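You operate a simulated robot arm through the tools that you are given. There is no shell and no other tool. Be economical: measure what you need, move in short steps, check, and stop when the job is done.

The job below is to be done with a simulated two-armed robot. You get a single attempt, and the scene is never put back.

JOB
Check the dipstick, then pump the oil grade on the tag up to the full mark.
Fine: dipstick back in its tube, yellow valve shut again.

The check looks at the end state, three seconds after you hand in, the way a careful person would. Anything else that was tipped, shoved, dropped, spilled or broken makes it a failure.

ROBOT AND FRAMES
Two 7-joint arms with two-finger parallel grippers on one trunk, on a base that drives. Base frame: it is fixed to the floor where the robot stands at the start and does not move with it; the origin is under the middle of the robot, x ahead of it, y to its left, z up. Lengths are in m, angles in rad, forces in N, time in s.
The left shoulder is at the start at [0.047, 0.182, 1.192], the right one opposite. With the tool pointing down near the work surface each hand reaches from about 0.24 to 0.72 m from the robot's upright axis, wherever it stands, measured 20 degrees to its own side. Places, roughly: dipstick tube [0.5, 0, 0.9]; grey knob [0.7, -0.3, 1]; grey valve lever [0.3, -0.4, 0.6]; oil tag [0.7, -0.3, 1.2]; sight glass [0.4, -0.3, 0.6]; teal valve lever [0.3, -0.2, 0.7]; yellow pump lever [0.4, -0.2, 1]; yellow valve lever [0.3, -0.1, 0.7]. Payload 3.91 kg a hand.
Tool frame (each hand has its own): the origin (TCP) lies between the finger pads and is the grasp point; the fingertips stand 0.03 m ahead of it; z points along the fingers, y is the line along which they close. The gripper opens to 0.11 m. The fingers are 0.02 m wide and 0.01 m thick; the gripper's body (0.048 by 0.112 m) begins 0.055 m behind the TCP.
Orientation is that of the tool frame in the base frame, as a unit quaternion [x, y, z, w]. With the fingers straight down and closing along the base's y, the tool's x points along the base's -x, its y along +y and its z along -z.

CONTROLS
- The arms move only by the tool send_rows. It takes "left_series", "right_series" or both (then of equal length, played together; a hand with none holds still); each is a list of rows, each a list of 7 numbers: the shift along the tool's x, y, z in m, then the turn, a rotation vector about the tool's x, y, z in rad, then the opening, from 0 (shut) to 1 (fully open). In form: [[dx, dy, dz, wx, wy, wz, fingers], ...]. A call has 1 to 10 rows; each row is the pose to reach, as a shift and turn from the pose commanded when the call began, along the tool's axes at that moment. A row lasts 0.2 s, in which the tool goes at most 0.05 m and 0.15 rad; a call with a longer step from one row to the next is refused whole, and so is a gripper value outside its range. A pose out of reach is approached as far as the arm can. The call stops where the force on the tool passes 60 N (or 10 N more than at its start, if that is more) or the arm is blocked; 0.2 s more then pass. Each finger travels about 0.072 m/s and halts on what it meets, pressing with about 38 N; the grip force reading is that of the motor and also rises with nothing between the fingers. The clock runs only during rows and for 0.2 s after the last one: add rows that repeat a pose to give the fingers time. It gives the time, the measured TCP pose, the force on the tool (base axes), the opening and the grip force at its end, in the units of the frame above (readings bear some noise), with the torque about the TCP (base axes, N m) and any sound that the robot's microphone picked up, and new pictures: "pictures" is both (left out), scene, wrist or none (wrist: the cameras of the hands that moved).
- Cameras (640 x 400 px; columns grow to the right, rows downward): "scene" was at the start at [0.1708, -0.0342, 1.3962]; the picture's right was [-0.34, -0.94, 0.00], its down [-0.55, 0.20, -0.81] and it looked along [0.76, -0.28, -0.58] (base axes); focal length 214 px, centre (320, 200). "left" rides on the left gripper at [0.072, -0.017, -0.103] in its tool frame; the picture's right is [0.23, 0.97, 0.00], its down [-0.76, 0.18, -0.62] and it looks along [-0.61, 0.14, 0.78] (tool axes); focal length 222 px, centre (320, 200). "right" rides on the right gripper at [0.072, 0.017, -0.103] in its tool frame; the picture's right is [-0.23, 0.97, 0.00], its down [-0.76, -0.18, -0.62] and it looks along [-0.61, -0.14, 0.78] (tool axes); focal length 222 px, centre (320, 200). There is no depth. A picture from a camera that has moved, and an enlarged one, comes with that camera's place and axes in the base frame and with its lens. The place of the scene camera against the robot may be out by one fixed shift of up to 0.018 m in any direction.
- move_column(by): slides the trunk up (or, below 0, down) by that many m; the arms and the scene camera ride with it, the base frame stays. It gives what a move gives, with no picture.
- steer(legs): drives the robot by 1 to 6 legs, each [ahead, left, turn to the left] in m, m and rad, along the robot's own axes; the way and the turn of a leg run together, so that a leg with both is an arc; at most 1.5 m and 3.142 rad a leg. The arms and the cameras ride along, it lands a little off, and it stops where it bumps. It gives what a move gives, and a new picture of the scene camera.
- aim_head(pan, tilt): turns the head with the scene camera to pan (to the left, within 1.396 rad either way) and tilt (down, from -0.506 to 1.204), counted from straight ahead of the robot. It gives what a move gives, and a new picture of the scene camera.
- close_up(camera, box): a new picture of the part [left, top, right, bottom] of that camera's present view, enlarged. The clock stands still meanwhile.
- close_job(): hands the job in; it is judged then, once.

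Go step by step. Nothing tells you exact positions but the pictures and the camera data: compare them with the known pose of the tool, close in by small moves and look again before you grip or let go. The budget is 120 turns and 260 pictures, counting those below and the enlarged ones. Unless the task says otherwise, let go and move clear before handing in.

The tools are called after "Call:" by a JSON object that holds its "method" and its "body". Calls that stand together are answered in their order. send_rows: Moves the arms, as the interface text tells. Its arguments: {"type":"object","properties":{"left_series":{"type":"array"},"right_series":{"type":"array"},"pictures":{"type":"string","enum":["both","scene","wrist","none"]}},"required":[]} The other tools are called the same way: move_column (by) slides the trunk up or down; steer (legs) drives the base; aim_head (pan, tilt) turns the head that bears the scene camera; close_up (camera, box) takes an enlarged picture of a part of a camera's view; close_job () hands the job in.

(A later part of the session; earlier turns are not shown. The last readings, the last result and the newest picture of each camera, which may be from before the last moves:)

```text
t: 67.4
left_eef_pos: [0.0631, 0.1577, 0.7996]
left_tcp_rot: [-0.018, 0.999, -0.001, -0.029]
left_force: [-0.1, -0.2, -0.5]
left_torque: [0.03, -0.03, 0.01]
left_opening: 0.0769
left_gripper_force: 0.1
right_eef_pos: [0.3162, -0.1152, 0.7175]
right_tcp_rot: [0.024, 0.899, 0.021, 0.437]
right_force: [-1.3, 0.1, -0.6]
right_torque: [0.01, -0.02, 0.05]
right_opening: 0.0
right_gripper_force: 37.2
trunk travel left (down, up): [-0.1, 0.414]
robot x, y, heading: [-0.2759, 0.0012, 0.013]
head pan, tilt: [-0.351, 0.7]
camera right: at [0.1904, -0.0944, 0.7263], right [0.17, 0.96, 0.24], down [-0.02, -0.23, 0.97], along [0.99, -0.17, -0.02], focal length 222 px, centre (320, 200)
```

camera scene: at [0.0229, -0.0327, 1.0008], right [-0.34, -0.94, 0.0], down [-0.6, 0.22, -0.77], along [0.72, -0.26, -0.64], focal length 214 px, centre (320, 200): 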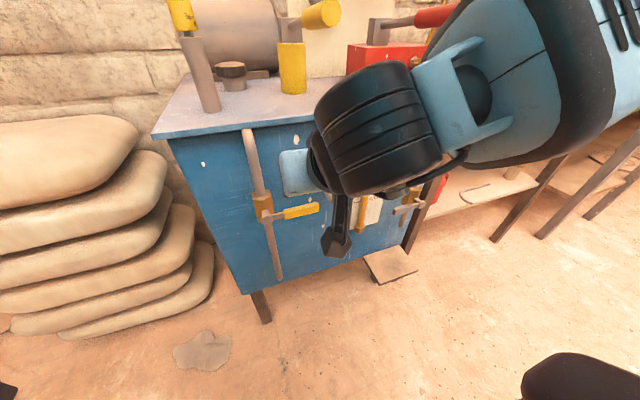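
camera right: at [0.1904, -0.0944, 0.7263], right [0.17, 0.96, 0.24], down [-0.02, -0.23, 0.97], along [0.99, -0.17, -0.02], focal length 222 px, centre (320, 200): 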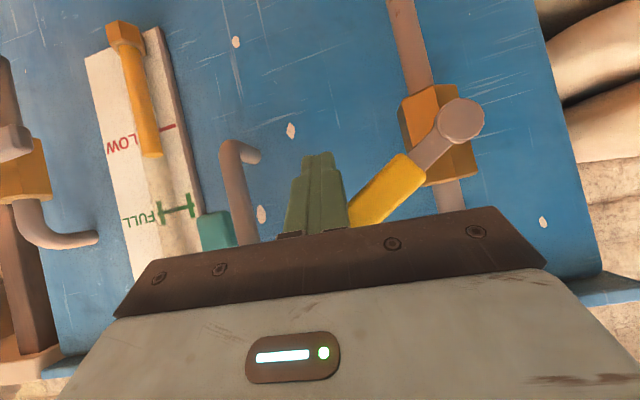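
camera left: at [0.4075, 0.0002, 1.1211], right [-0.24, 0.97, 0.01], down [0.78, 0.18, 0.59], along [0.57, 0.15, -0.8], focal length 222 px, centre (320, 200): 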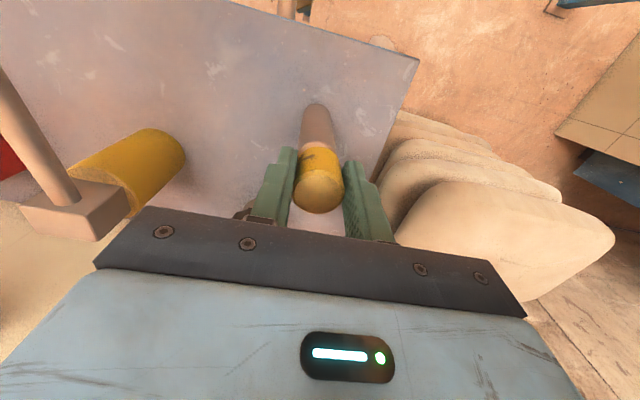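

The lever turns upward. I'll continue along the arc to vertical.

Call:
{"method": "send_rows", "body": {"right_series": [[-0.0145, 0.0074, -0.0116, 0, 0, 0, 0], [-0.021, 0.014, -0.0169, 0, 0, 0, 0], [-0.0276, 0.0206, -0.0222, 0, 0, 0, 0], [-0.0325, 0.029, -0.0263, 0, 0, 0, 0], [-0.0374, 0.0378, -0.0304, 0, 0, 0, 0], [-0.041, 0.0475, -0.033, 0, 0, 0, 0], [-0.0434, 0.0576, -0.0358, 0, 0, 0, 0], [-0.0442, 0.0645, -0.0366, 0, 0, 0, 0], [-0.0449, 0.0715, -0.0374, 0, 0, 0, 0]], "pictures": "both"}}

```text
t: 69.4
left_eef_pos: [0.0617, 0.1575, 0.7992]
left_tcp_rot: [-0.017, 0.999, -0.001, -0.029]
left_force: [-0.4, -0.5, 0.1]
left_torque: [-0.01, 0.02, 0.04]
left_opening: 0.0768
left_gripper_force: 0.0
right_eef_pos: [0.3188, -0.0993, 0.7666]
right_tcp_rot: [0.024, 0.899, 0.021, 0.436]
right_force: [0.1, -0.1, -0.6]
right_torque: [-0.06, -0.02, 0.01]
right_opening: 0.0
right_gripper_force: 37.7
right hand out of reach, approached as far as the arm can: row 4, 5, 6, 7, 8, 9
trunk travel left (down, up): [-0.1, 0.414]
robot x, y, heading: [-0.2823, -0.0029, 0.006]
head pan, tilt: [-0.351, 0.7]
camera scene: at [0.0232, -0.0325, 1.0007], right [-0.34, -0.94, 0.0], down [-0.61, 0.22, -0.76], along [0.72, -0.26, -0.64], focal length 214 px, centre (320, 200)
camera right: at [0.1934, -0.0787, 0.7754], right [0.16, 0.96, 0.24], down [-0.02, -0.23, 0.97], along [0.99, -0.17, -0.02], focal length 222 px, centre (320, 200)
```

scene: 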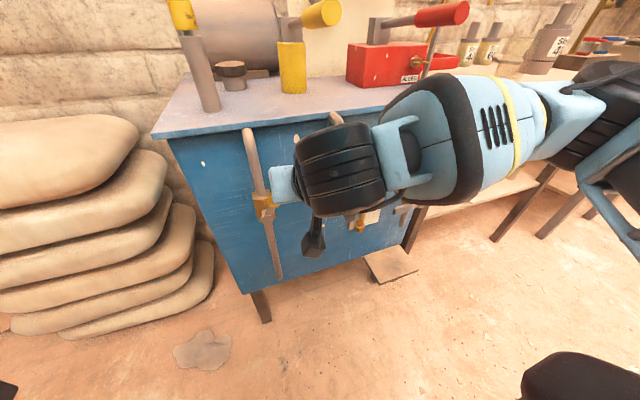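
right: 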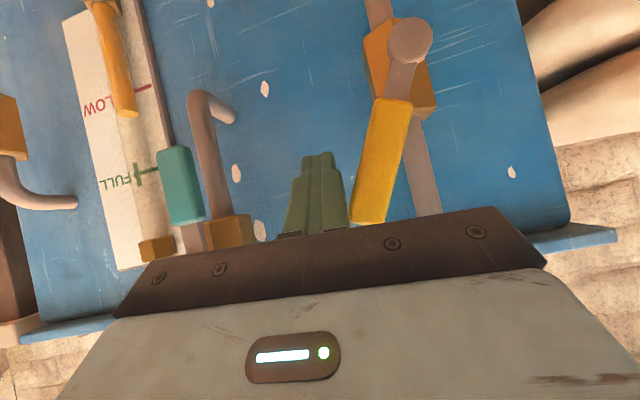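

The arm can't reach further left from here. I'll back out, drive the base left, and finish the turn.

Call:
{"method": "send_rows", "body": {"right_series": [[0.022, -0.01, -0.028, 0, 0, 0, 0], [0.044, -0.03, -0.056, 0, 0, 0, 0], [0.05, -0.06, -0.064, 0, 0, 0, 0]], "pictures": "none"}}

Call:
{"method": "steer", "body": {"legs": [[0, 0.12, 0]]}}

Call:
{"method": "close_up", "body": {"camera": "right", "box": [0, 0, 640, 400]}}

```text
t: 70.2
left_eef_pos: [0.0603, 0.1572, 0.7991]
left_tcp_rot: [-0.017, 0.999, 0.0, -0.028]
left_force: [-0.6, 0.0, 0.7]
left_torque: [-0.01, 0.02, -0.03]
left_opening: 0.0767
left_gripper_force: 0.0
right_eef_pos: [0.238, -0.1572, 0.7651]
right_tcp_rot: [0.023, 0.9, 0.021, 0.435]
right_force: [-0.3, 0.5, 0.4]
right_torque: [-0.01, 0.0, 0.01]
right_opening: 0.0
right_gripper_force: 37.8
right hand out of reach, approached as far as the arm can: row 3
trunk travel left (down, up): [-0.1, 0.414]
robot x, y, heading: [-0.281, -0.0005, 0.012]
head pan, tilt: [-0.351, 0.7]
```

```text
t: 71.9
left_eef_pos: [0.0617, 0.2767, 0.7996]
left_tcp_rot: [-0.018, 0.999, -0.001, -0.028]
left_force: [0.5, 0.0, 0.0]
left_torque: [0.0, 0.0, 0.02]
left_opening: 0.0771
left_gripper_force: 0.1
right_eef_pos: [0.2386, -0.0362, 0.7657]
right_tcp_rot: [0.026, 0.899, 0.02, 0.436]
right_force: [-0.9, 0.2, -1.0]
right_torque: [0.02, 0.02, -0.01]
right_opening: 0.0001
right_gripper_force: 38.0
trunk travel left (down, up): [-0.1, 0.414]
robot x, y, heading: [-0.2785, 0.1205, 0.008]
head pan, tilt: [-0.351, 0.7]
camera scene: at [0.0222, 0.0868, 1.0007], right [-0.34, -0.94, 0.0], down [-0.61, 0.22, -0.76], along [0.72, -0.26, -0.64], focal length 214 px, centre (320, 200)
```

scene: 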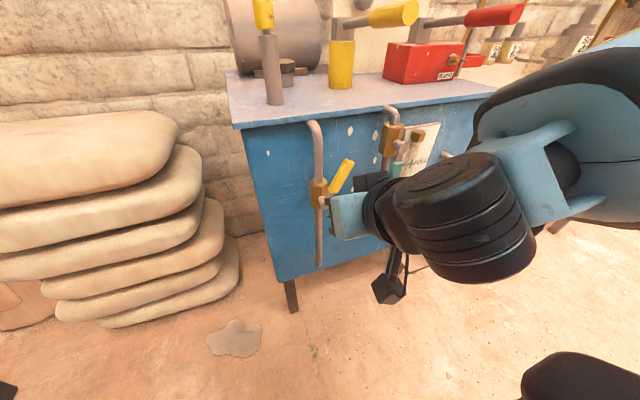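

```text
1.00 times, centred on (320, 200) of right (not enlarged: the box is as wide or as high as the picture)
camera zoom: at [0.1126, -0.0164, 0.7731], right [0.17, 0.96, 0.23], down [-0.02, -0.23, 0.97], along [0.99, -0.17, -0.02], focal length 222 px, centre (320, 200)
```

zoom: 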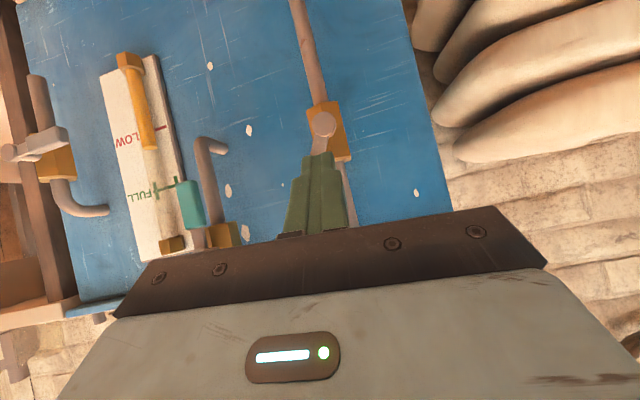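

From the new stance I'll go right of the lever, move in, and push it left to vertical.

Call:
{"method": "send_rows", "body": {"right_series": [[-0.0025, -0.038, -0.001, 0, 0, 0, 0], [-0.0047, -0.0758, -0.0013, 0, 0, 0, 0], [-0.029, -0.075, 0.03, 0, 0, 0, 0], [-0.0528, -0.0738, 0.0601, 0, 0, 0, 0], [-0.0535, -0.06, 0.059, 0, 0, 0, 0], [-0.0543, -0.0477, 0.058, 0, 0, 0, 0], [-0.0562, -0.033, 0.056, 0, 0, 0, 0], [-0.0581, -0.0194, 0.0542, 0, 0, 0, 0], [-0.0585, -0.013, 0.0537, 0, 0, 0, 0], [-0.0589, -0.0072, 0.0532, 0, 0, 0, 0]], "pictures": "both"}}

```text
t: 74.1
left_eef_pos: [0.0612, 0.2734, 0.7997]
left_tcp_rot: [-0.017, 0.999, 0.0, -0.028]
left_force: [0.3, 1.4, 0.3]
left_torque: [0.02, 0.03, -0.03]
left_opening: 0.0772
left_gripper_force: 0.0
right_eef_pos: [0.3156, -0.0557, 0.776]
right_tcp_rot: [0.031, 0.899, 0.017, 0.436]
right_force: [-4.5, -33.2, -2.7]
right_torque: [0.09, 0.03, -0.1]
right_opening: 0.0
right_gripper_force: 37.6
right hand out of reach, approached as far as the arm can: row 1, 2
trunk travel left (down, up): [-0.1, 0.414]
robot x, y, heading: [-0.2832, 0.1205, 0.001]
head pan, tilt: [-0.351, 0.7]
camera scene: at [0.0219, 0.0829, 1.0007], right [-0.34, -0.94, 0.0], down [-0.6, 0.22, -0.76], along [0.72, -0.26, -0.64], focal length 214 px, centre (320, 200)
camera right: at [0.1911, -0.0325, 0.7848], right [0.18, 0.96, 0.23], down [-0.02, -0.23, 0.97], along [0.98, -0.18, -0.02], focal length 222 px, centre (320, 200)
```

scene: 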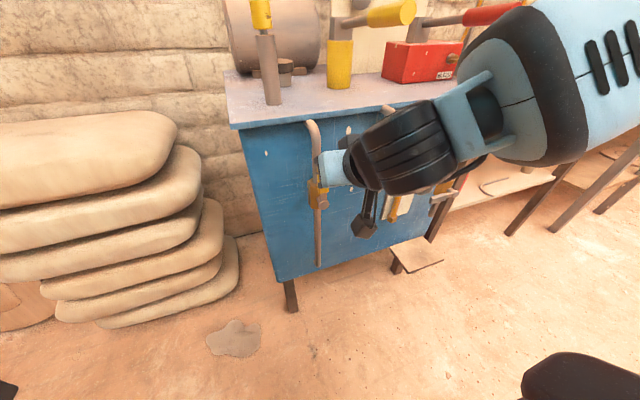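
right: 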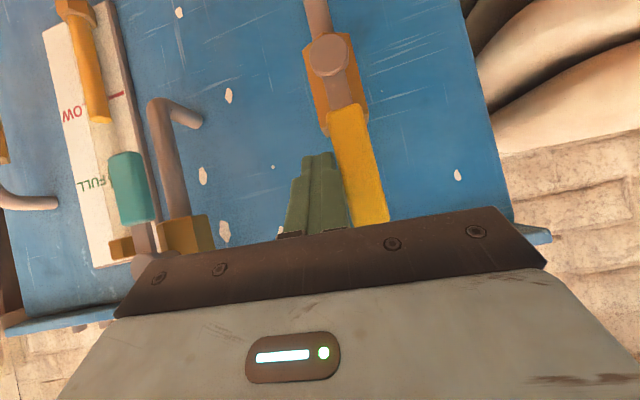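

The lever is now vertical, against its stop, so the yellow valve is open. I'll back out, raise the trunk, and go to the pump.

Call:
{"method": "send_rows", "body": {"right_series": [[0, -0.012, 0, 0, 0, 0, 0], [0.025, -0.015, -0.032, 0, 0, 0, 0], [0.05, -0.015, -0.064, 0, 0, 0, 0]], "pictures": "none"}}

Call:
{"method": "steer", "body": {"legs": [[-0.12, 0, 0], [0, -0.12, 0]]}}

Call:
{"method": "move_column", "body": {"by": 0.32}}

Call:
{"method": "aim_head", "body": {"pan": -0.3, "tilt": 0.75}}

```text
t: 74.9
left_eef_pos: [0.0609, 0.2774, 0.7992]
left_tcp_rot: [-0.018, 0.999, -0.002, -0.027]
left_force: [-0.2, 0.2, -0.1]
left_torque: [0.0, -0.01, 0.01]
left_opening: 0.0771
left_gripper_force: 0.1
right_eef_pos: [0.2405, -0.0552, 0.779]
right_tcp_rot: [0.024, 0.899, 0.02, 0.436]
right_force: [-0.4, 0.3, 0.2]
right_torque: [0.0, -0.02, -0.02]
right_opening: 0.0001
right_gripper_force: 37.1
right hand out of reach, approached as far as the arm can: row 3
trunk travel left (down, up): [-0.1, 0.414]
robot x, y, heading: [-0.2845, 0.1201, 0.006]
head pan, tilt: [-0.351, 0.7]
```

```text
t: 77.5
left_eef_pos: [-0.0578, 0.1552, 0.7995]
left_tcp_rot: [-0.018, 0.999, 0.0, -0.028]
left_force: [0.0, -0.2, -0.3]
left_torque: [0.02, 0.0, -0.01]
left_opening: 0.0771
left_gripper_force: 0.1
right_eef_pos: [0.1208, -0.1799, 0.7771]
right_tcp_rot: [0.024, 0.9, 0.021, 0.435]
right_force: [0.0, 0.6, -0.5]
right_torque: [0.02, 0.02, -0.03]
right_opening: 0.0
right_gripper_force: 37.5
trunk travel left (down, up): [-0.1, 0.414]
robot x, y, heading: [-0.3982, -0.0026, 0.007]
head pan, tilt: [-0.351, 0.7]
camera scene: at [-0.0977, -0.0347, 1.0007], right [-0.34, -0.94, 0.0], down [-0.61, 0.22, -0.76], along [0.72, -0.26, -0.64], focal length 214 px, centre (320, 200)
```

scene: 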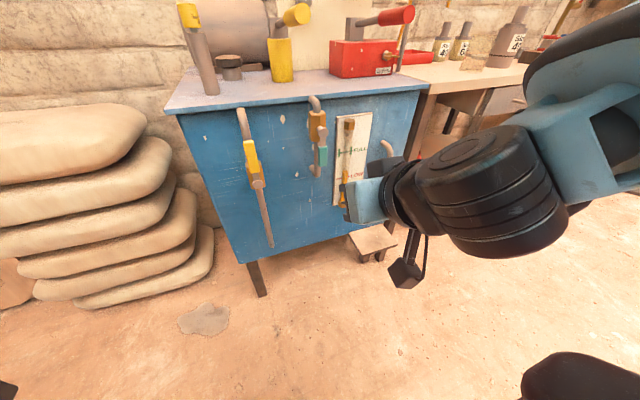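

```text
t: 80.7
left_eef_pos: [-0.058, 0.1544, 1.118]
left_tcp_rot: [-0.017, 0.999, 0.0, -0.028]
left_force: [-0.6, -0.9, 0.3]
left_torque: [0.0, 0.03, -0.01]
left_opening: 0.077
left_gripper_force: 0.1
right_eef_pos: [0.1222, -0.1785, 1.0984]
right_tcp_rot: [0.023, 0.9, 0.021, 0.435]
right_force: [-0.5, 0.5, -0.3]
right_torque: [0.0, -0.02, -0.01]
right_opening: 0.0
right_gripper_force: 37.6
trunk travel left (down, up): [-0.42, 0.094]
robot x, y, heading: [-0.4006, -0.0034, 0.005]
head pan, tilt: [-0.351, 0.7]
```

```text
t: 81.3
left_eef_pos: [-0.0577, 0.1549, 1.1198]
left_tcp_rot: [-0.019, 0.999, 0.0, -0.028]
left_force: [0.5, -0.8, 0.0]
left_torque: [-0.01, 0.03, 0.01]
left_opening: 0.077
left_gripper_force: 0.2
right_eef_pos: [0.1206, -0.1783, 1.0972]
right_tcp_rot: [0.024, 0.9, 0.021, 0.435]
right_force: [0.0, 0.2, 0.4]
right_torque: [-0.01, -0.03, -0.03]
right_opening: 0.0
right_gripper_force: 38.3
trunk travel left (down, up): [-0.42, 0.094]
robot x, y, heading: [-0.4017, -0.008, 0.005]
head pan, tilt: [-0.3, 0.75]
camera scene: at [-0.2121, -0.0304, 1.3484], right [-0.29, -0.96, 0.0], down [-0.65, 0.2, -0.73], along [0.7, -0.21, -0.68], focal length 214 px, centre (320, 200)
```

scene: 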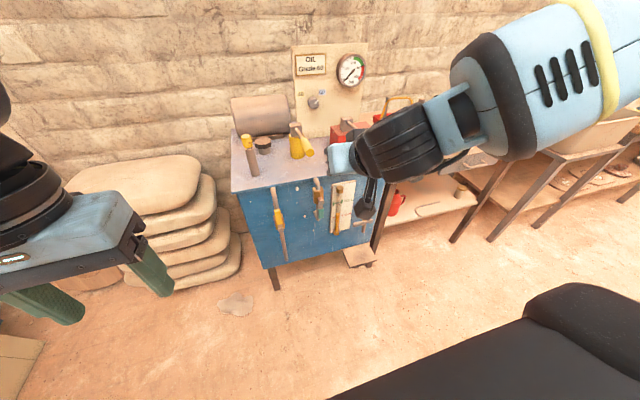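

The valve is open. I'll drive toward the pump handle and open the right hand.

Call:
{"method": "steer", "body": {"legs": [[0.14, 0, 0]]}}

Call:
{"method": "send_rows", "body": {"right_series": [[0, 0.008, 0, 0, 0, 0, 0.3], [0, 0.016, 0, 0, 0, 0, 0.6], [0, 0.016, 0, 0, 0, 0, 0.7]], "pictures": "wrist"}}

```text
t: 82.6
left_eef_pos: [0.081, 0.1568, 1.1187]
left_tcp_rot: [-0.018, 0.999, 0.0, -0.028]
left_force: [-0.1, 0.2, -0.8]
left_torque: [0.02, 0.0, 0.0]
left_opening: 0.077
left_gripper_force: 0.1
right_eef_pos: [0.2615, -0.1768, 1.0975]
right_tcp_rot: [0.024, 0.9, 0.02, 0.435]
right_force: [-0.8, 0.0, 0.8]
right_torque: [0.01, -0.03, -0.02]
right_opening: 0.0
right_gripper_force: 37.5
trunk travel left (down, up): [-0.42, 0.094]
robot x, y, heading: [-0.2603, -0.001, 0.014]
head pan, tilt: [-0.3, 0.75]
camera scene: at [-0.0716, -0.0292, 1.3484], right [-0.29, -0.96, 0.0], down [-0.65, 0.2, -0.73], along [0.7, -0.21, -0.68], focal length 214 px, centre (320, 200)
```

scene: 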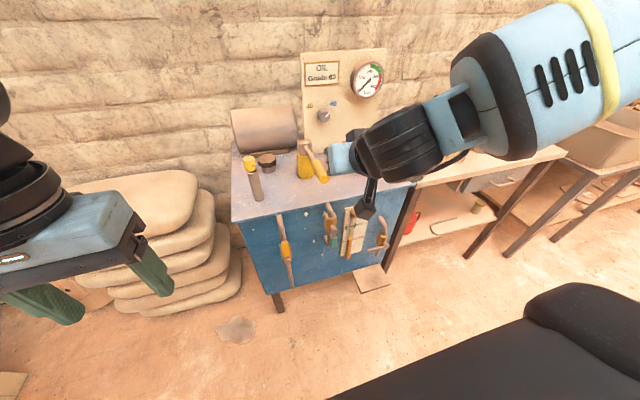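

```text
t: 83.4
left_eef_pos: [0.0818, 0.1567, 1.1192]
left_tcp_rot: [-0.019, 0.999, -0.001, -0.027]
left_force: [0.8, 0.5, -0.1]
left_torque: [0.01, 0.0, -0.03]
left_opening: 0.0768
left_gripper_force: 0.0
right_eef_pos: [0.2618, -0.1604, 1.0989]
right_tcp_rot: [0.025, 0.9, 0.02, 0.436]
right_force: [-0.6, 0.3, 1.3]
right_torque: [-0.01, -0.03, 0.02]
right_opening: 0.0769
right_gripper_force: 0.0
trunk travel left (down, up): [-0.42, 0.094]
robot x, y, heading: [-0.2641, -0.0053, 0.012]
head pan, tilt: [-0.3, 0.75]
camera right: at [0.1365, -0.1402, 1.1078], right [0.17, 0.96, 0.23], down [-0.02, -0.23, 0.97], along [0.99, -0.17, -0.02], focal length 222 px, centre (320, 200)
```

right: 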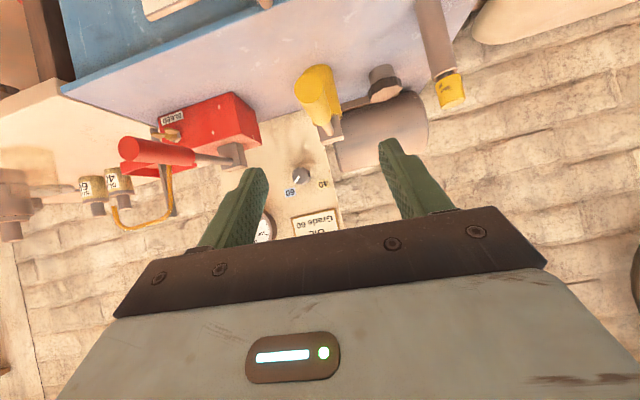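

The handle end is at about (0.35, -0.159, 0.997), which matches. I'll slide the open fingers over it and look.

Call:
{"method": "send_rows", "body": {"right_series": [[0.002, -0.001, 0.0375, 0, 0, 0, 0.7], [0.004, -0.001, 0.075, 0, 0, 0, 0.7], [0.006, -0.002, 0.11, 0, 0, 0, 0.7]], "pictures": "wrist"}}

```text
t: 84.2
left_eef_pos: [0.0809, 0.1563, 1.1188]
left_tcp_rot: [-0.017, 0.999, 0.0, -0.029]
left_force: [0.5, 0.6, 0.1]
left_torque: [-0.01, -0.02, 0.01]
left_opening: 0.0771
left_gripper_force: 0.0
right_eef_pos: [0.3456, -0.1616, 1.0245]
right_tcp_rot: [0.024, 0.9, 0.02, 0.436]
right_force: [0.5, -0.7, 0.6]
right_torque: [-0.02, 0.06, -0.02]
right_opening: 0.0769
right_gripper_force: 0.1
trunk travel left (down, up): [-0.42, 0.094]
robot x, y, heading: [-0.2589, 0.0, 0.008]
head pan, tilt: [-0.3, 0.75]
camera right: at [0.2201, -0.141, 1.0337], right [0.17, 0.96, 0.23], down [-0.02, -0.23, 0.97], along [0.99, -0.17, -0.02], focal length 222 px, centre (320, 200)
```

right: 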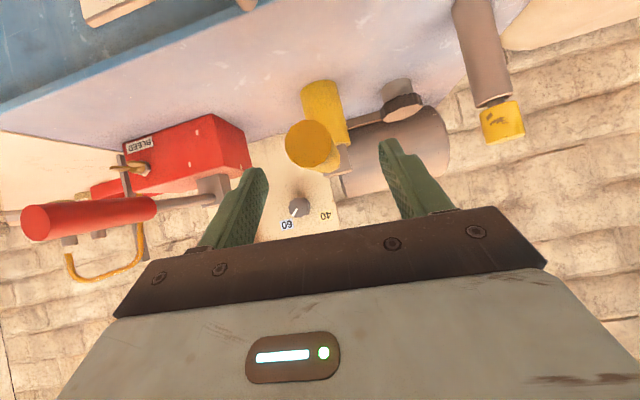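

The handle end is centred at z ≈ 1.0. I'll move onto it and grip.

Call:
{"method": "send_rows", "body": {"right_series": [[0.0012, 0, 0.02, 0, 0, 0, 0.7], [0.0023, 0, 0.04, 0, 0, 0, 0.7], [0.0023, 0, 0.04, 0, 0, 0, 0.2], [0.0023, 0, 0.04, 0, 0, 0, 0.1], [0.0023, 0, 0.04, 0, 0, 0, 0.1], [0.0023, 0, 0.04, 0, 0, 0, 0.1]], "pictures": "both"}}

```text
t: 85.6
left_eef_pos: [0.0811, 0.1555, 1.1188]
left_tcp_rot: [-0.018, 0.999, 0.0, -0.029]
left_force: [0.0, -0.2, -0.5]
left_torque: [-0.03, -0.01, 0.02]
left_opening: 0.0773
left_gripper_force: 0.0
right_eef_pos: [0.3748, -0.163, 0.9995]
right_tcp_rot: [0.024, 0.9, 0.02, 0.435]
right_force: [-1.0, -11.5, 1.4]
right_torque: [-0.04, 0.02, 1.52]
right_opening: 0.028
right_gripper_force: 44.5
trunk travel left (down, up): [-0.42, 0.094]
robot x, y, heading: [-0.2571, -0.0015, 0.006]
head pan, tilt: [-0.3, 0.75]
camera scene: at [-0.072, -0.0308, 1.3484], right [-0.29, -0.96, 0.0], down [-0.65, 0.2, -0.73], along [0.7, -0.21, -0.68], focal length 214 px, centre (320, 200)
camera right: at [0.2497, -0.1417, 1.008], right [0.17, 0.96, 0.23], down [-0.02, -0.23, 0.97], along [0.99, -0.17, -0.02], focal length 222 px, centre (320, 200)
```

scene: 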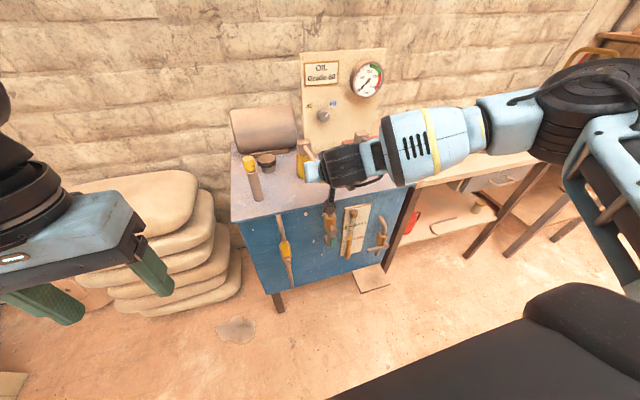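
right: 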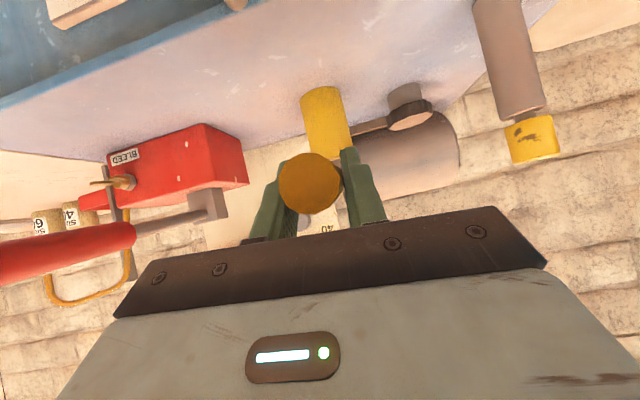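

The handle is gripped and the sight glass is visible in the scene view. I'll do a gentle downstroke to find the range.

Call:
{"method": "send_rows", "body": {"right_series": [[0.0118, -0.0009, 0.0093, 0, 0, 0, 0.1], [0.0224, -0.0017, 0.0201, 0, 0, 0, 0.1], [0.0329, -0.0026, 0.0309, 0, 0, 0, 0.1], [0.0422, -0.0033, 0.0433, 0, 0, 0, 0.1]], "pictures": "wrist"}}

Call:
{"method": "close_up", "body": {"camera": "scene", "box": [310, 190, 400, 270]}}

```text
t: 86.6
left_eef_pos: [0.079, 0.1549, 1.1201]
left_tcp_rot: [-0.018, 0.999, -0.001, -0.027]
left_force: [0.0, 0.2, 0.0]
left_torque: [0.01, -0.03, 0.0]
left_opening: 0.0768
left_gripper_force: 0.0
right_eef_pos: [0.3808, -0.1631, 0.94]
right_tcp_rot: [0.025, 0.899, 0.021, 0.436]
right_force: [-8.8, -16.2, 9.2]
right_torque: [-0.01, -0.96, 1.1]
right_opening: 0.0285
right_gripper_force: 45.1
trunk travel left (down, up): [-0.42, 0.094]
robot x, y, heading: [-0.2601, 0.0004, 0.003]
head pan, tilt: [-0.3, 0.75]
camera right: at [0.2556, -0.1413, 0.9482], right [0.17, 0.96, 0.23], down [-0.02, -0.23, 0.97], along [0.99, -0.17, -0.02], focal length 222 px, centre (320, 200)
```

right: 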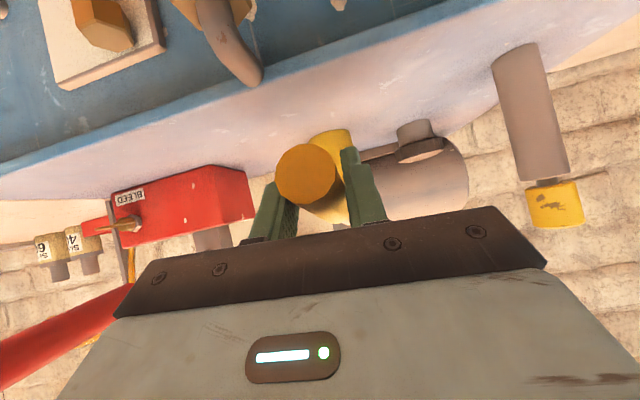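

```text
5.00 times, centred on (355, 230) of scene
camera zoom: at [-0.0738, -0.0311, 1.3486], right [-0.29, -0.96, 0.0], down [-0.65, 0.2, -0.73], along [0.7, -0.21, -0.68], focal length 1072 px, centre (145, 50)
```

zoom: 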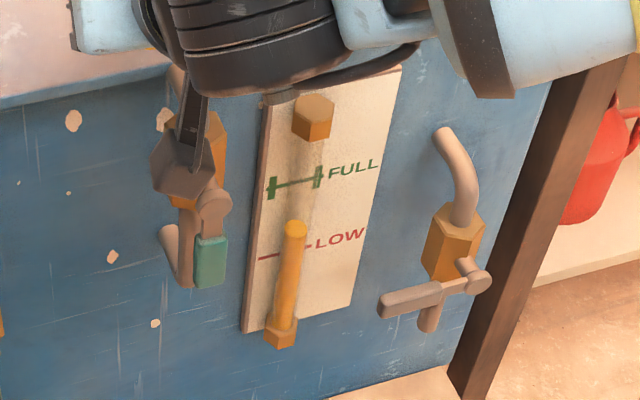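

The handle moves freely with the hand. I'll do a full upstroke and downstroke and see the effect on the level.

Call:
{"method": "send_rows", "body": {"right_series": [[-0.0205, 0.0017, -0.0224, 0, 0, 0, 0.1], [-0.0434, 0.0034, -0.0417, 0, 0, 0, 0.1], [-0.0695, 0.0053, -0.0571, 0, 0, 0, 0.1], [-0.0979, 0.0073, -0.0693, 0, 0, 0, 0.1], [-0.0695, 0.0053, -0.0571, 0, 0, 0, 0.1], [-0.0434, 0.0034, -0.0417, 0, 0, 0, 0.1], [-0.0205, 0.0017, -0.0224, 0, 0, 0, 0.1], [0, 0, 0, 0, 0, 0, 0.1]], "pictures": "none"}}

Call:
{"method": "close_up", "body": {"camera": "scene", "box": [310, 190, 400, 270]}}

```text
t: 88.6
left_eef_pos: [0.0751, 0.1566, 1.1213]
left_tcp_rot: [-0.017, 1.0, -0.001, -0.025]
left_force: [-0.3, 0.8, -0.4]
left_torque: [0.0, -0.01, -0.01]
left_opening: 0.0774
left_gripper_force: 0.0
right_eef_pos: [0.3826, -0.1571, 0.9632]
right_tcp_rot: [0.025, 0.89, 0.025, 0.455]
right_force: [-23.1, -2.8, 33.5]
right_torque: [-0.33, -0.07, 0.02]
right_opening: 0.0121
right_gripper_force: 0.7
trunk travel left (down, up): [-0.42, 0.094]
robot x, y, heading: [-0.2591, -0.0054, 0.009]
head pan, tilt: [-0.3, 0.75]
stopped in row 8 (right hand): the force on the tool passed its limit at 72 N (the readings are from after the stop); the commanded pose is now the measured one
```

```text
5.00 times, centred on (355, 230) of scene
camera zoom: at [-0.0789, -0.0296, 1.3493], right [-0.29, -0.96, 0.0], down [-0.65, 0.2, -0.73], along [0.7, -0.21, -0.68], focal length 1072 px, centre (145, 50)
```

zoom: 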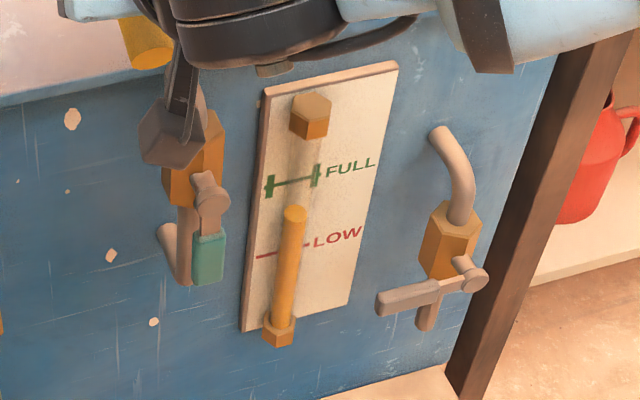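

The level rose to roughly half way between LOW and FULL, but the grip slipped off the handle. I'll look at the hand.

Call:
{"method": "send_rows", "body": {"right_series": [[-0.012, 0, -0.01, 0, 0, 0, 0.1], [-0.028, 0, -0.022, 0, 0, 0, 0.3], [-0.028, 0, -0.022, 0, 0, 0, 0.6], [-0.028, 0, -0.022, 0, 0, 0, 0.7]], "pictures": "both"}}

```text
t: 89.6
left_eef_pos: [0.0807, 0.1558, 1.1189]
left_tcp_rot: [-0.017, 0.999, -0.001, -0.029]
left_force: [0.3, -0.9, 0.0]
left_torque: [0.03, 0.03, 0.0]
left_opening: 0.0773
left_gripper_force: 0.1
right_eef_pos: [0.3856, -0.1622, 0.9884]
right_tcp_rot: [0.025, 0.894, 0.022, 0.447]
right_force: [-0.6, 0.1, -0.1]
right_torque: [0.01, -0.01, 0.02]
right_opening: 0.0768
right_gripper_force: 0.0
trunk travel left (down, up): [-0.42, 0.094]
robot x, y, heading: [-0.259, -0.001, 0.009]
head pan, tilt: [-0.3, 0.75]
camera scene: at [-0.0727, -0.0295, 1.3483], right [-0.29, -0.96, 0.0], down [-0.65, 0.2, -0.73], along [0.7, -0.21, -0.68], focal length 214 px, centre (320, 200)
camera right: at [0.2592, -0.1402, 0.9935], right [0.16, 0.96, 0.24], down [-0.05, -0.24, 0.97], along [0.99, -0.17, 0.01], focal length 222 px, centre (320, 200)
```

scene: 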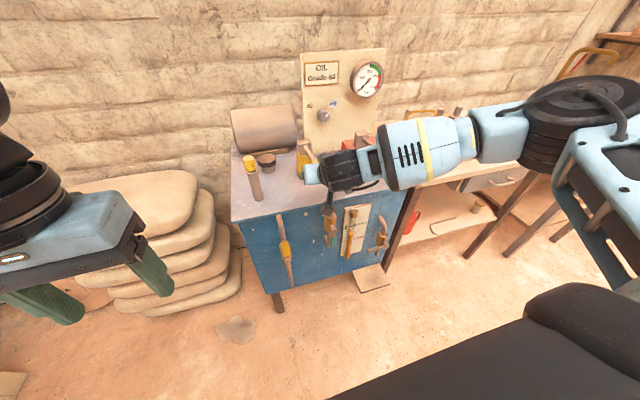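
right: 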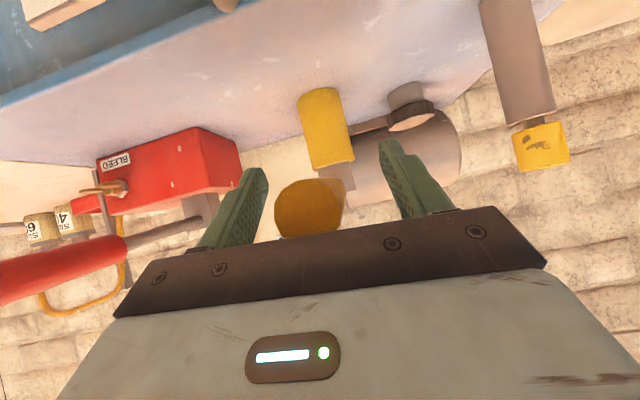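

The handle sprang back to its rest height, so it seems to be spring-returned and only the downstroke matters. I'll read the level and grip again at rest height.

Call:
{"method": "close_up", "body": {"camera": "scene", "box": [325, 200, 385, 260]}}

Call:
{"method": "send_rows", "body": {"right_series": [[-0.004, 0, -0.012, 0, 0, 0, 0.7], [-0.004, 0, -0.012, 0, 0, 0, 0.4], [-0.004, 0, -0.012, 0, 0, 0, 0.1], [-0.004, 0, -0.012, 0, 0, 0, 0.1], [-0.004, 0, -0.012, 0, 0, 0, 0.1]], "pictures": "wrist"}}

```text
6.67 times, centred on (355, 230) of scene
camera zoom: at [-0.0727, -0.0295, 1.3483], right [-0.29, -0.96, 0.0], down [-0.65, 0.2, -0.73], along [0.7, -0.21, -0.68], focal length 1430 px, centre (87, 0)
```

zoom: 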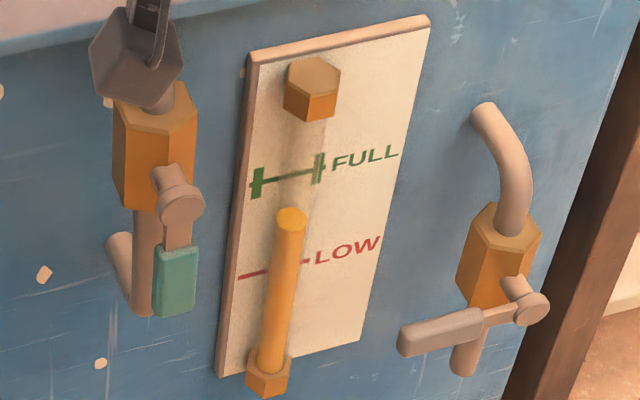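

```text
t: 90.8
left_eef_pos: [0.08, 0.155, 1.1184]
left_tcp_rot: [-0.016, 0.999, -0.001, -0.028]
left_force: [0.0, -0.6, -0.6]
left_torque: [-0.02, 0.02, 0.01]
left_opening: 0.077
left_gripper_force: 0.1
right_eef_pos: [0.3776, -0.1629, 0.9979]
right_tcp_rot: [0.024, 0.894, 0.023, 0.447]
right_force: [0.0, -6.4, -0.7]
right_torque: [0.04, 0.21, 1.5]
right_opening: 0.0279
right_gripper_force: 45.2
trunk travel left (down, up): [-0.42, 0.094]
robot x, y, heading: [-0.2627, -0.0023, 0.008]
head pan, tilt: [-0.3, 0.75]
camera right: at [0.2525, -0.142, 1.004], right [0.16, 0.96, 0.24], down [-0.05, -0.24, 0.97], along [0.99, -0.16, 0.01], focal length 222 px, centre (320, 200)
```

right: 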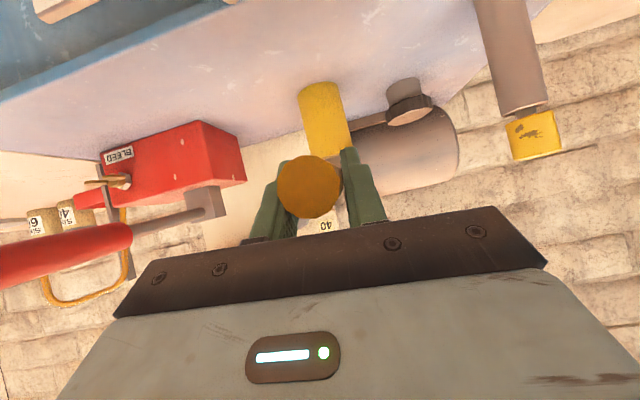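

The level reads about 55% from above, roughly 65% after correcting for parallax. I'll do one controlled stroke of 6 cm down and back.

Call:
{"method": "send_rows", "body": {"right_series": [[0.012, -0.0009, 0.009, 0, 0, 0, 0.1], [0.0228, -0.0017, 0.0196, 0, 0, 0, 0.1], [0.0336, -0.0026, 0.0302, 0, 0, 0, 0.1], [0.0432, -0.0033, 0.0424, 0, 0, 0, 0.1], [0.0336, -0.0026, 0.0302, 0, 0, 0, 0.1], [0.0228, -0.0017, 0.0196, 0, 0, 0, 0.1], [0.012, -0.0009, 0.009, 0, 0, 0, 0.1], [0, 0, 0, 0, 0, 0, 0.1]], "pictures": "none"}}

Call:
{"method": "close_up", "body": {"camera": "scene", "box": [325, 200, 385, 260]}}

```text
t: 92.6
left_eef_pos: [0.0816, 0.1548, 1.1187]
left_tcp_rot: [-0.016, 0.999, -0.001, -0.028]
left_force: [0.7, -1.2, -0.3]
left_torque: [-0.02, 0.0, -0.02]
left_opening: 0.0771
left_gripper_force: 0.1
right_eef_pos: [0.3788, -0.1628, 0.9983]
right_tcp_rot: [0.025, 0.895, 0.023, 0.445]
right_force: [7.7, -8.3, -12.5]
right_torque: [0.3, -0.64, 1.33]
right_opening: 0.0283
right_gripper_force: 44.4
trunk travel left (down, up): [-0.42, 0.094]
robot x, y, heading: [-0.2591, 0.0011, 0.013]
head pan, tilt: [-0.3, 0.75]
```

```text
6.67 times, centred on (355, 230) of scene
camera zoom: at [-0.0704, -0.0308, 1.3479], right [-0.29, -0.96, 0.0], down [-0.65, 0.2, -0.73], along [0.7, -0.21, -0.68], focal length 1430 px, centre (87, 0)
```

zoom: 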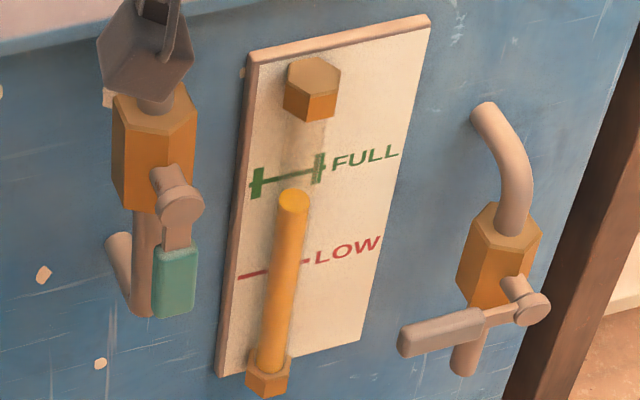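

One 6 cm stroke gives about 20%. I'll do a half stroke, then release and check at eye level.

Call:
{"method": "send_rows", "body": {"right_series": [[0.012, -0.0009, 0.009, 0, 0, 0, 0.1], [0.0228, -0.0017, 0.0196, 0, 0, 0, 0.1], [0.012, -0.0009, 0.009, 0, 0, 0, 0.1], [0, 0, 0, 0, 0, 0, 0.1], [0, 0, 0, 0, 0, 0, 0.1]], "pictures": "none"}}

Call:
{"method": "close_up", "body": {"camera": "scene", "box": [325, 200, 385, 260]}}

```text
t: 93.8
left_eef_pos: [0.0826, 0.1552, 1.1177]
left_tcp_rot: [-0.017, 0.999, 0.0, -0.028]
left_force: [-0.3, 0.2, 0.3]
left_torque: [-0.02, 0.01, -0.02]
left_opening: 0.0773
left_gripper_force: 0.0
right_eef_pos: [0.377, -0.1626, 0.9964]
right_tcp_rot: [0.025, 0.894, 0.023, 0.447]
right_force: [5.9, -11.4, -11.6]
right_torque: [0.27, -0.8, 1.43]
right_opening: 0.028
right_gripper_force: 45.2
trunk travel left (down, up): [-0.42, 0.094]
robot x, y, heading: [-0.261, -0.0015, 0.008]
head pan, tilt: [-0.3, 0.75]
```

```text
6.67 times, centred on (355, 230) of scene
camera zoom: at [-0.0707, -0.0312, 1.3479], right [-0.29, -0.96, 0.0], down [-0.65, 0.2, -0.73], along [0.7, -0.21, -0.68], focal length 1430 px, centre (87, 0)
```

zoom: 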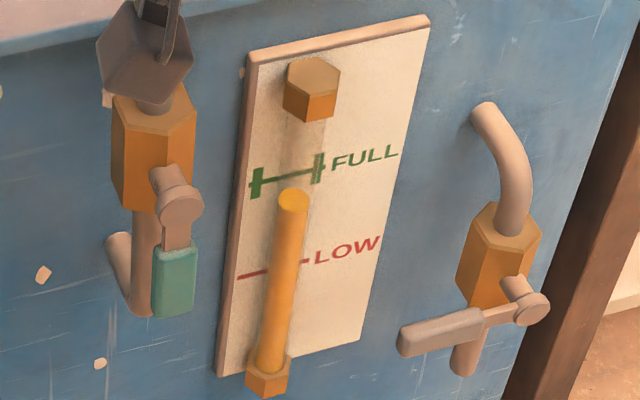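

The half stroke added nothing, so there is a dead band. The parallax-corrected level is about 85%, so I'll try a 4.5 cm stroke.

Call:
{"method": "send_rows", "body": {"right_series": [[0.012, -0.0009, 0.009, 0, 0, 0, 0.1], [0.0228, -0.0017, 0.0196, 0, 0, 0, 0.1], [0.0336, -0.0026, 0.0302, 0, 0, 0, 0.1], [0.0228, -0.0017, 0.0196, 0, 0, 0, 0.1], [0.012, -0.0009, 0.009, 0, 0, 0, 0.1], [0, 0, 0, 0, 0, 0, 0.1], [0, 0, 0, 0, 0, 0, 0.1]], "pictures": "none"}}

Call:
{"method": "close_up", "body": {"camera": "scene", "box": [325, 200, 385, 260]}}

```text
t: 95.4
left_eef_pos: [0.0827, 0.1543, 1.1181]
left_tcp_rot: [-0.016, 0.999, -0.001, -0.029]
left_force: [-0.9, -0.5, 0.8]
left_torque: [0.02, -0.01, -0.03]
left_opening: 0.077
left_gripper_force: 0.3
right_eef_pos: [0.3785, -0.1632, 0.9965]
right_tcp_rot: [0.024, 0.895, 0.024, 0.446]
right_force: [3.3, -12.1, -14.0]
right_torque: [0.25, -0.48, 1.39]
right_opening: 0.0278
right_gripper_force: 45.3
trunk travel left (down, up): [-0.42, 0.094]
robot x, y, heading: [-0.2654, -0.0008, 0.009]
head pan, tilt: [-0.3, 0.75]
```

```text
6.67 times, centred on (355, 230) of scene
camera zoom: at [-0.0706, -0.0315, 1.3479], right [-0.29, -0.96, 0.0], down [-0.65, 0.2, -0.73], along [0.7, -0.21, -0.68], focal length 1430 px, centre (87, 0)
```

zoom: 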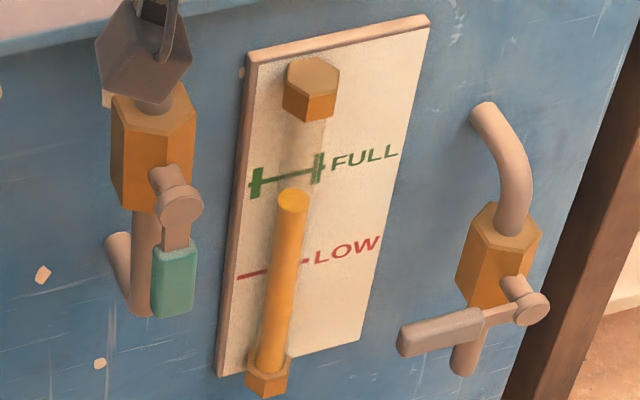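

Partial strokes don't count, so each full stroke is a fixed step. Before another one I want an eye-level reading, so I'll release, back out, and lower the trunk so the wrist camera faces the glass.

Call:
{"method": "send_rows", "body": {"right_series": [[0, 0, 0, 0, 0, 0, 0.5], [0, 0, 0, 0, 0, 0, 0.7], [0, 0, 0, 0, 0, 0, 0.7], [0, 0, -0.04, 0, 0, 0, 0.7], [0, 0, -0.08, 0, 0, 0, 0.7], [0, 0, -0.11, 0, 0, 0, 0.7]], "pictures": "wrist"}}

Call:
{"method": "steer", "body": {"legs": [[-0.1, 0, 0]]}}

Call:
{"method": "move_column", "body": {"by": -0.36}}

Call:
{"method": "close_up", "body": {"camera": "right", "box": [0, 0, 640, 400]}}

```text
t: 96.8
left_eef_pos: [0.0802, 0.1569, 1.1188]
left_tcp_rot: [-0.017, 0.999, -0.001, -0.027]
left_force: [0.0, -0.8, -0.3]
left_torque: [0.0, 0.0, 0.05]
left_opening: 0.077
left_gripper_force: 0.1
right_eef_pos: [0.2886, -0.1643, 1.065]
right_tcp_rot: [0.025, 0.894, 0.022, 0.448]
right_force: [0.1, -0.9, 0.6]
right_torque: [-0.06, -0.01, -0.01]
right_opening: 0.0772
right_gripper_force: 0.0
trunk travel left (down, up): [-0.42, 0.094]
robot x, y, heading: [-0.256, 0.0024, 0.01]
head pan, tilt: [-0.3, 0.75]
camera right: at [0.1635, -0.1431, 1.0697], right [0.16, 0.96, 0.24], down [-0.05, -0.24, 0.97], along [0.99, -0.16, 0.01], focal length 222 px, centre (320, 200)
```

right: 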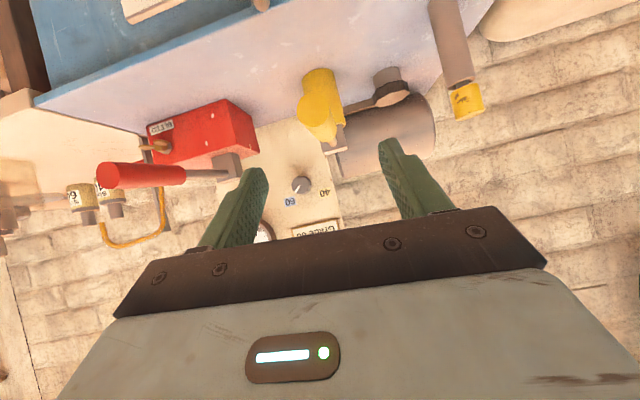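

```text
t: 97.9
left_eef_pos: [-0.0188, 0.1555, 1.1184]
left_tcp_rot: [-0.017, 0.999, -0.001, -0.027]
left_force: [0.7, -0.2, -0.5]
left_torque: [-0.02, 0.0, 0.0]
left_opening: 0.0769
left_gripper_force: 0.3
right_eef_pos: [0.1912, -0.1633, 1.0641]
right_tcp_rot: [0.023, 0.894, 0.024, 0.448]
right_force: [0.9, 0.0, 0.6]
right_torque: [0.0, 0.02, 0.0]
right_opening: 0.077
right_gripper_force: 0.2
trunk travel left (down, up): [-0.42, 0.094]
robot x, y, heading: [-0.3593, -0.007, 0.012]
head pan, tilt: [-0.3, 0.75]
camera scene: at [-0.1716, -0.0301, 1.3483], right [-0.29, -0.96, 0.0], down [-0.65, 0.2, -0.73], along [0.7, -0.21, -0.68], focal length 214 px, centre (320, 200)
```

scene: 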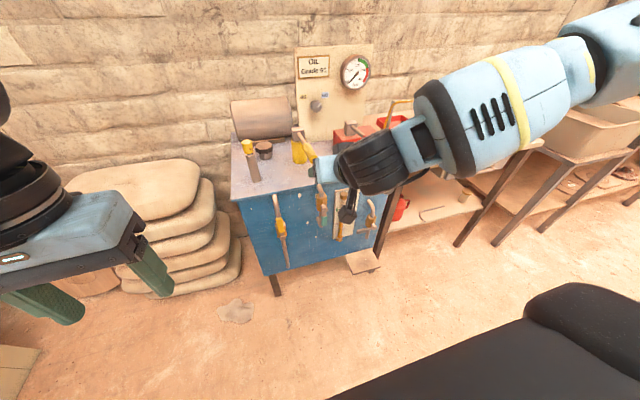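

```text
t: 101.4
left_eef_pos: [-0.0103, 0.1603, 0.7564]
left_tcp_rot: [-0.046, 0.998, -0.003, -0.051]
left_force: [0.2, -0.4, -0.9]
left_torque: [0.01, 0.0, 0.01]
left_opening: 0.0771
left_gripper_force: 0.1
right_eef_pos: [0.1903, -0.1652, 0.7038]
right_tcp_rot: [0.024, 0.894, 0.023, 0.448]
right_force: [-0.4, -0.1, 1.3]
right_torque: [-0.02, 0.01, 0.03]
right_opening: 0.0768
right_gripper_force: 0.1
trunk travel left (down, up): [-0.06, 0.454]
robot x, y, heading: [-0.3601, -0.0055, 0.011]
head pan, tilt: [-0.3, 0.75]
```

```text
1.00 times, centred on (320, 200) of right (not enlarged: the box is as wide or as high as the picture)
camera zoom: at [0.0655, -0.1436, 0.7093], right [0.16, 0.96, 0.24], down [-0.05, -0.24, 0.97], along [0.99, -0.16, 0.01], focal length 222 px, centre (320, 200)
```

zoom: 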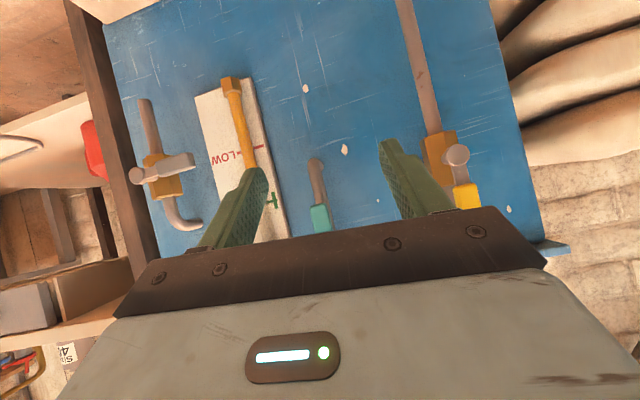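

A finger blocks the view, so I'll close the gripper.

Call:
{"method": "send_rows", "body": {"right_series": [[0, 0, 0, 0, 0, 0, 0.3], [0, 0, 0, 0, 0, 0, 0], [0, 0, 0, 0, 0, 0, 0]], "pictures": "none"}}

Call:
{"method": "close_up", "body": {"camera": "right", "box": [190, 60, 310, 250]}}

```text
t: 102.2
left_eef_pos: [-0.011, 0.1598, 0.7572]
left_tcp_rot: [-0.046, 0.998, -0.004, -0.05]
left_force: [0.4, 0.1, -0.6]
left_torque: [-0.02, 0.02, -0.01]
left_opening: 0.077
left_gripper_force: 0.0
right_eef_pos: [0.1915, -0.1642, 0.703]
right_tcp_rot: [0.024, 0.894, 0.023, 0.448]
right_force: [0.9, 0.4, -0.1]
right_torque: [0.03, -0.01, 0.0]
right_opening: 0.0
right_gripper_force: 34.3
trunk travel left (down, up): [-0.06, 0.454]
robot x, y, heading: [-0.3598, -0.0011, 0.009]
head pan, tilt: [-0.3, 0.75]
```

```text
2.11 times, centred on (250, 155) of right
camera zoom: at [0.0657, -0.1436, 0.7092], right [0.16, 0.96, 0.24], down [-0.05, -0.24, 0.97], along [0.99, -0.16, 0.01], focal length 468 px, centre (467, 295)
```

zoom: 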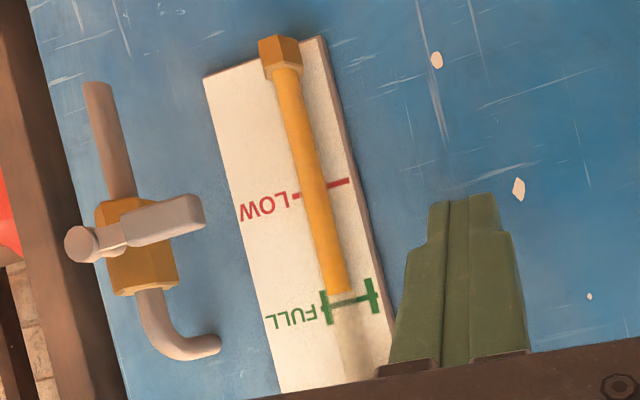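

At eye level the oil is inside the green FULL bracket, a little below its centre line. I'll zoom in for precision.

Call:
{"method": "close_up", "body": {"camera": "right", "box": [230, 130, 290, 215]}}

```text
4.71 times, centred on (260, 172) of right
camera zoom: at [0.0657, -0.1436, 0.7092], right [0.16, 0.96, 0.24], down [-0.05, -0.24, 0.97], along [0.99, -0.16, 0.01], focal length 1045 px, centre (602, 329)
```

zoom: 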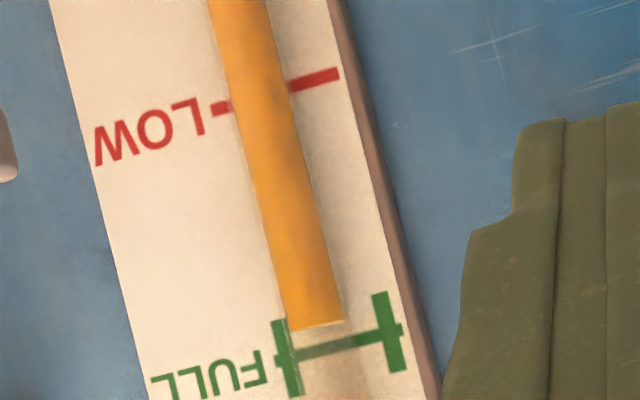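

The oil stands inside the FULL bracket at about 91% of the LOW–FULL span; another fixed stroke would overshoot to about 111%. I'll stop pumping here and go close the yellow valve, starting by getting left of the lever.

Call:
{"method": "steer", "body": {"legs": [[0, 0.17, 0], [0.06, 0, 0]]}}

Call:
{"method": "send_rows", "body": {"right_series": [[-0.03, 0, -0.025, 0, 0, 0, 0], [-0.06, 0, -0.05, 0, 0, 0, 0]], "pictures": "wrist"}}

```text
t: 104.9
left_eef_pos: [0.0488, 0.3285, 0.7585]
left_tcp_rot: [-0.044, 0.998, -0.004, -0.05]
left_force: [0.5, -0.5, 0.2]
left_torque: [0.0, 0.01, 0.04]
left_opening: 0.077
left_gripper_force: 0.0
right_eef_pos: [0.2496, 0.0043, 0.7032]
right_tcp_rot: [0.024, 0.894, 0.023, 0.447]
right_force: [0.0, 1.1, -0.4]
right_torque: [0.0, -0.01, -0.03]
right_opening: 0.0
right_gripper_force: 37.3
trunk travel left (down, up): [-0.06, 0.454]
robot x, y, heading: [-0.3034, 0.1663, 0.005]
head pan, tilt: [-0.3, 0.75]
camera scene: at [0.0191, 0.1427, 0.9565], right [-0.25, -0.97, 0.0], down [-0.62, 0.16, -0.77], along [0.74, -0.2, -0.64], focal length 214 px, centre (320, 200)
```

scene: 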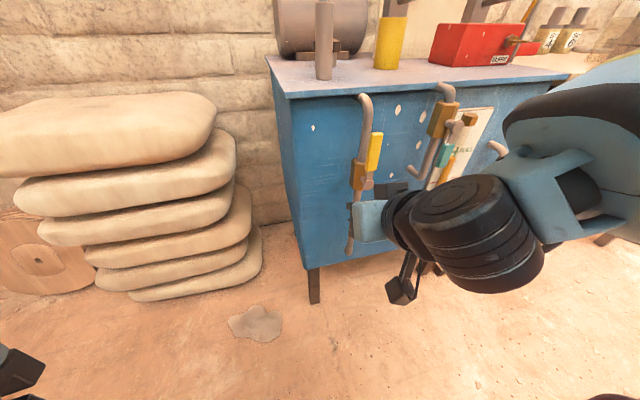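

```text
t: 105.5
left_eef_pos: [0.0466, 0.3284, 0.7575]
left_tcp_rot: [-0.044, 0.998, -0.003, -0.049]
left_force: [0.2, -0.3, 0.2]
left_torque: [-0.01, -0.02, -0.01]
left_opening: 0.077
left_gripper_force: 0.1
right_eef_pos: [0.2423, -0.0002, 0.7816]
right_tcp_rot: [0.024, 0.894, 0.022, 0.447]
right_force: [0.8, 0.7, 0.1]
right_torque: [0.04, -0.01, -0.01]
right_opening: 0.0004
right_gripper_force: 38.0
trunk travel left (down, up): [-0.06, 0.454]
robot x, y, heading: [-0.3006, 0.1655, 0.007]
head pan, tilt: [-0.3, 0.75]
camera right: at [0.1184, 0.0201, 0.7878], right [0.16, 0.96, 0.24], down [-0.05, -0.24, 0.97], along [0.99, -0.17, 0.01], focal length 222 px, centre (320, 200)
```

right: 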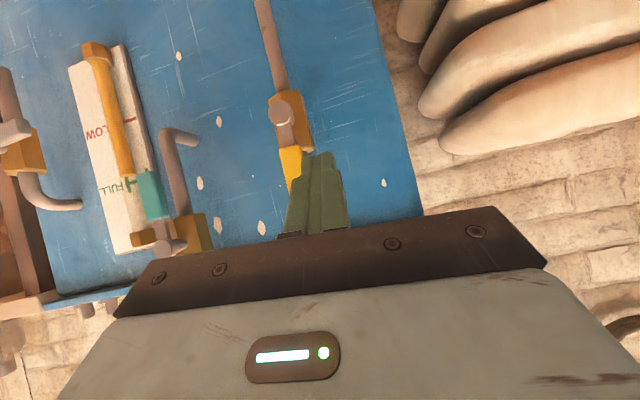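

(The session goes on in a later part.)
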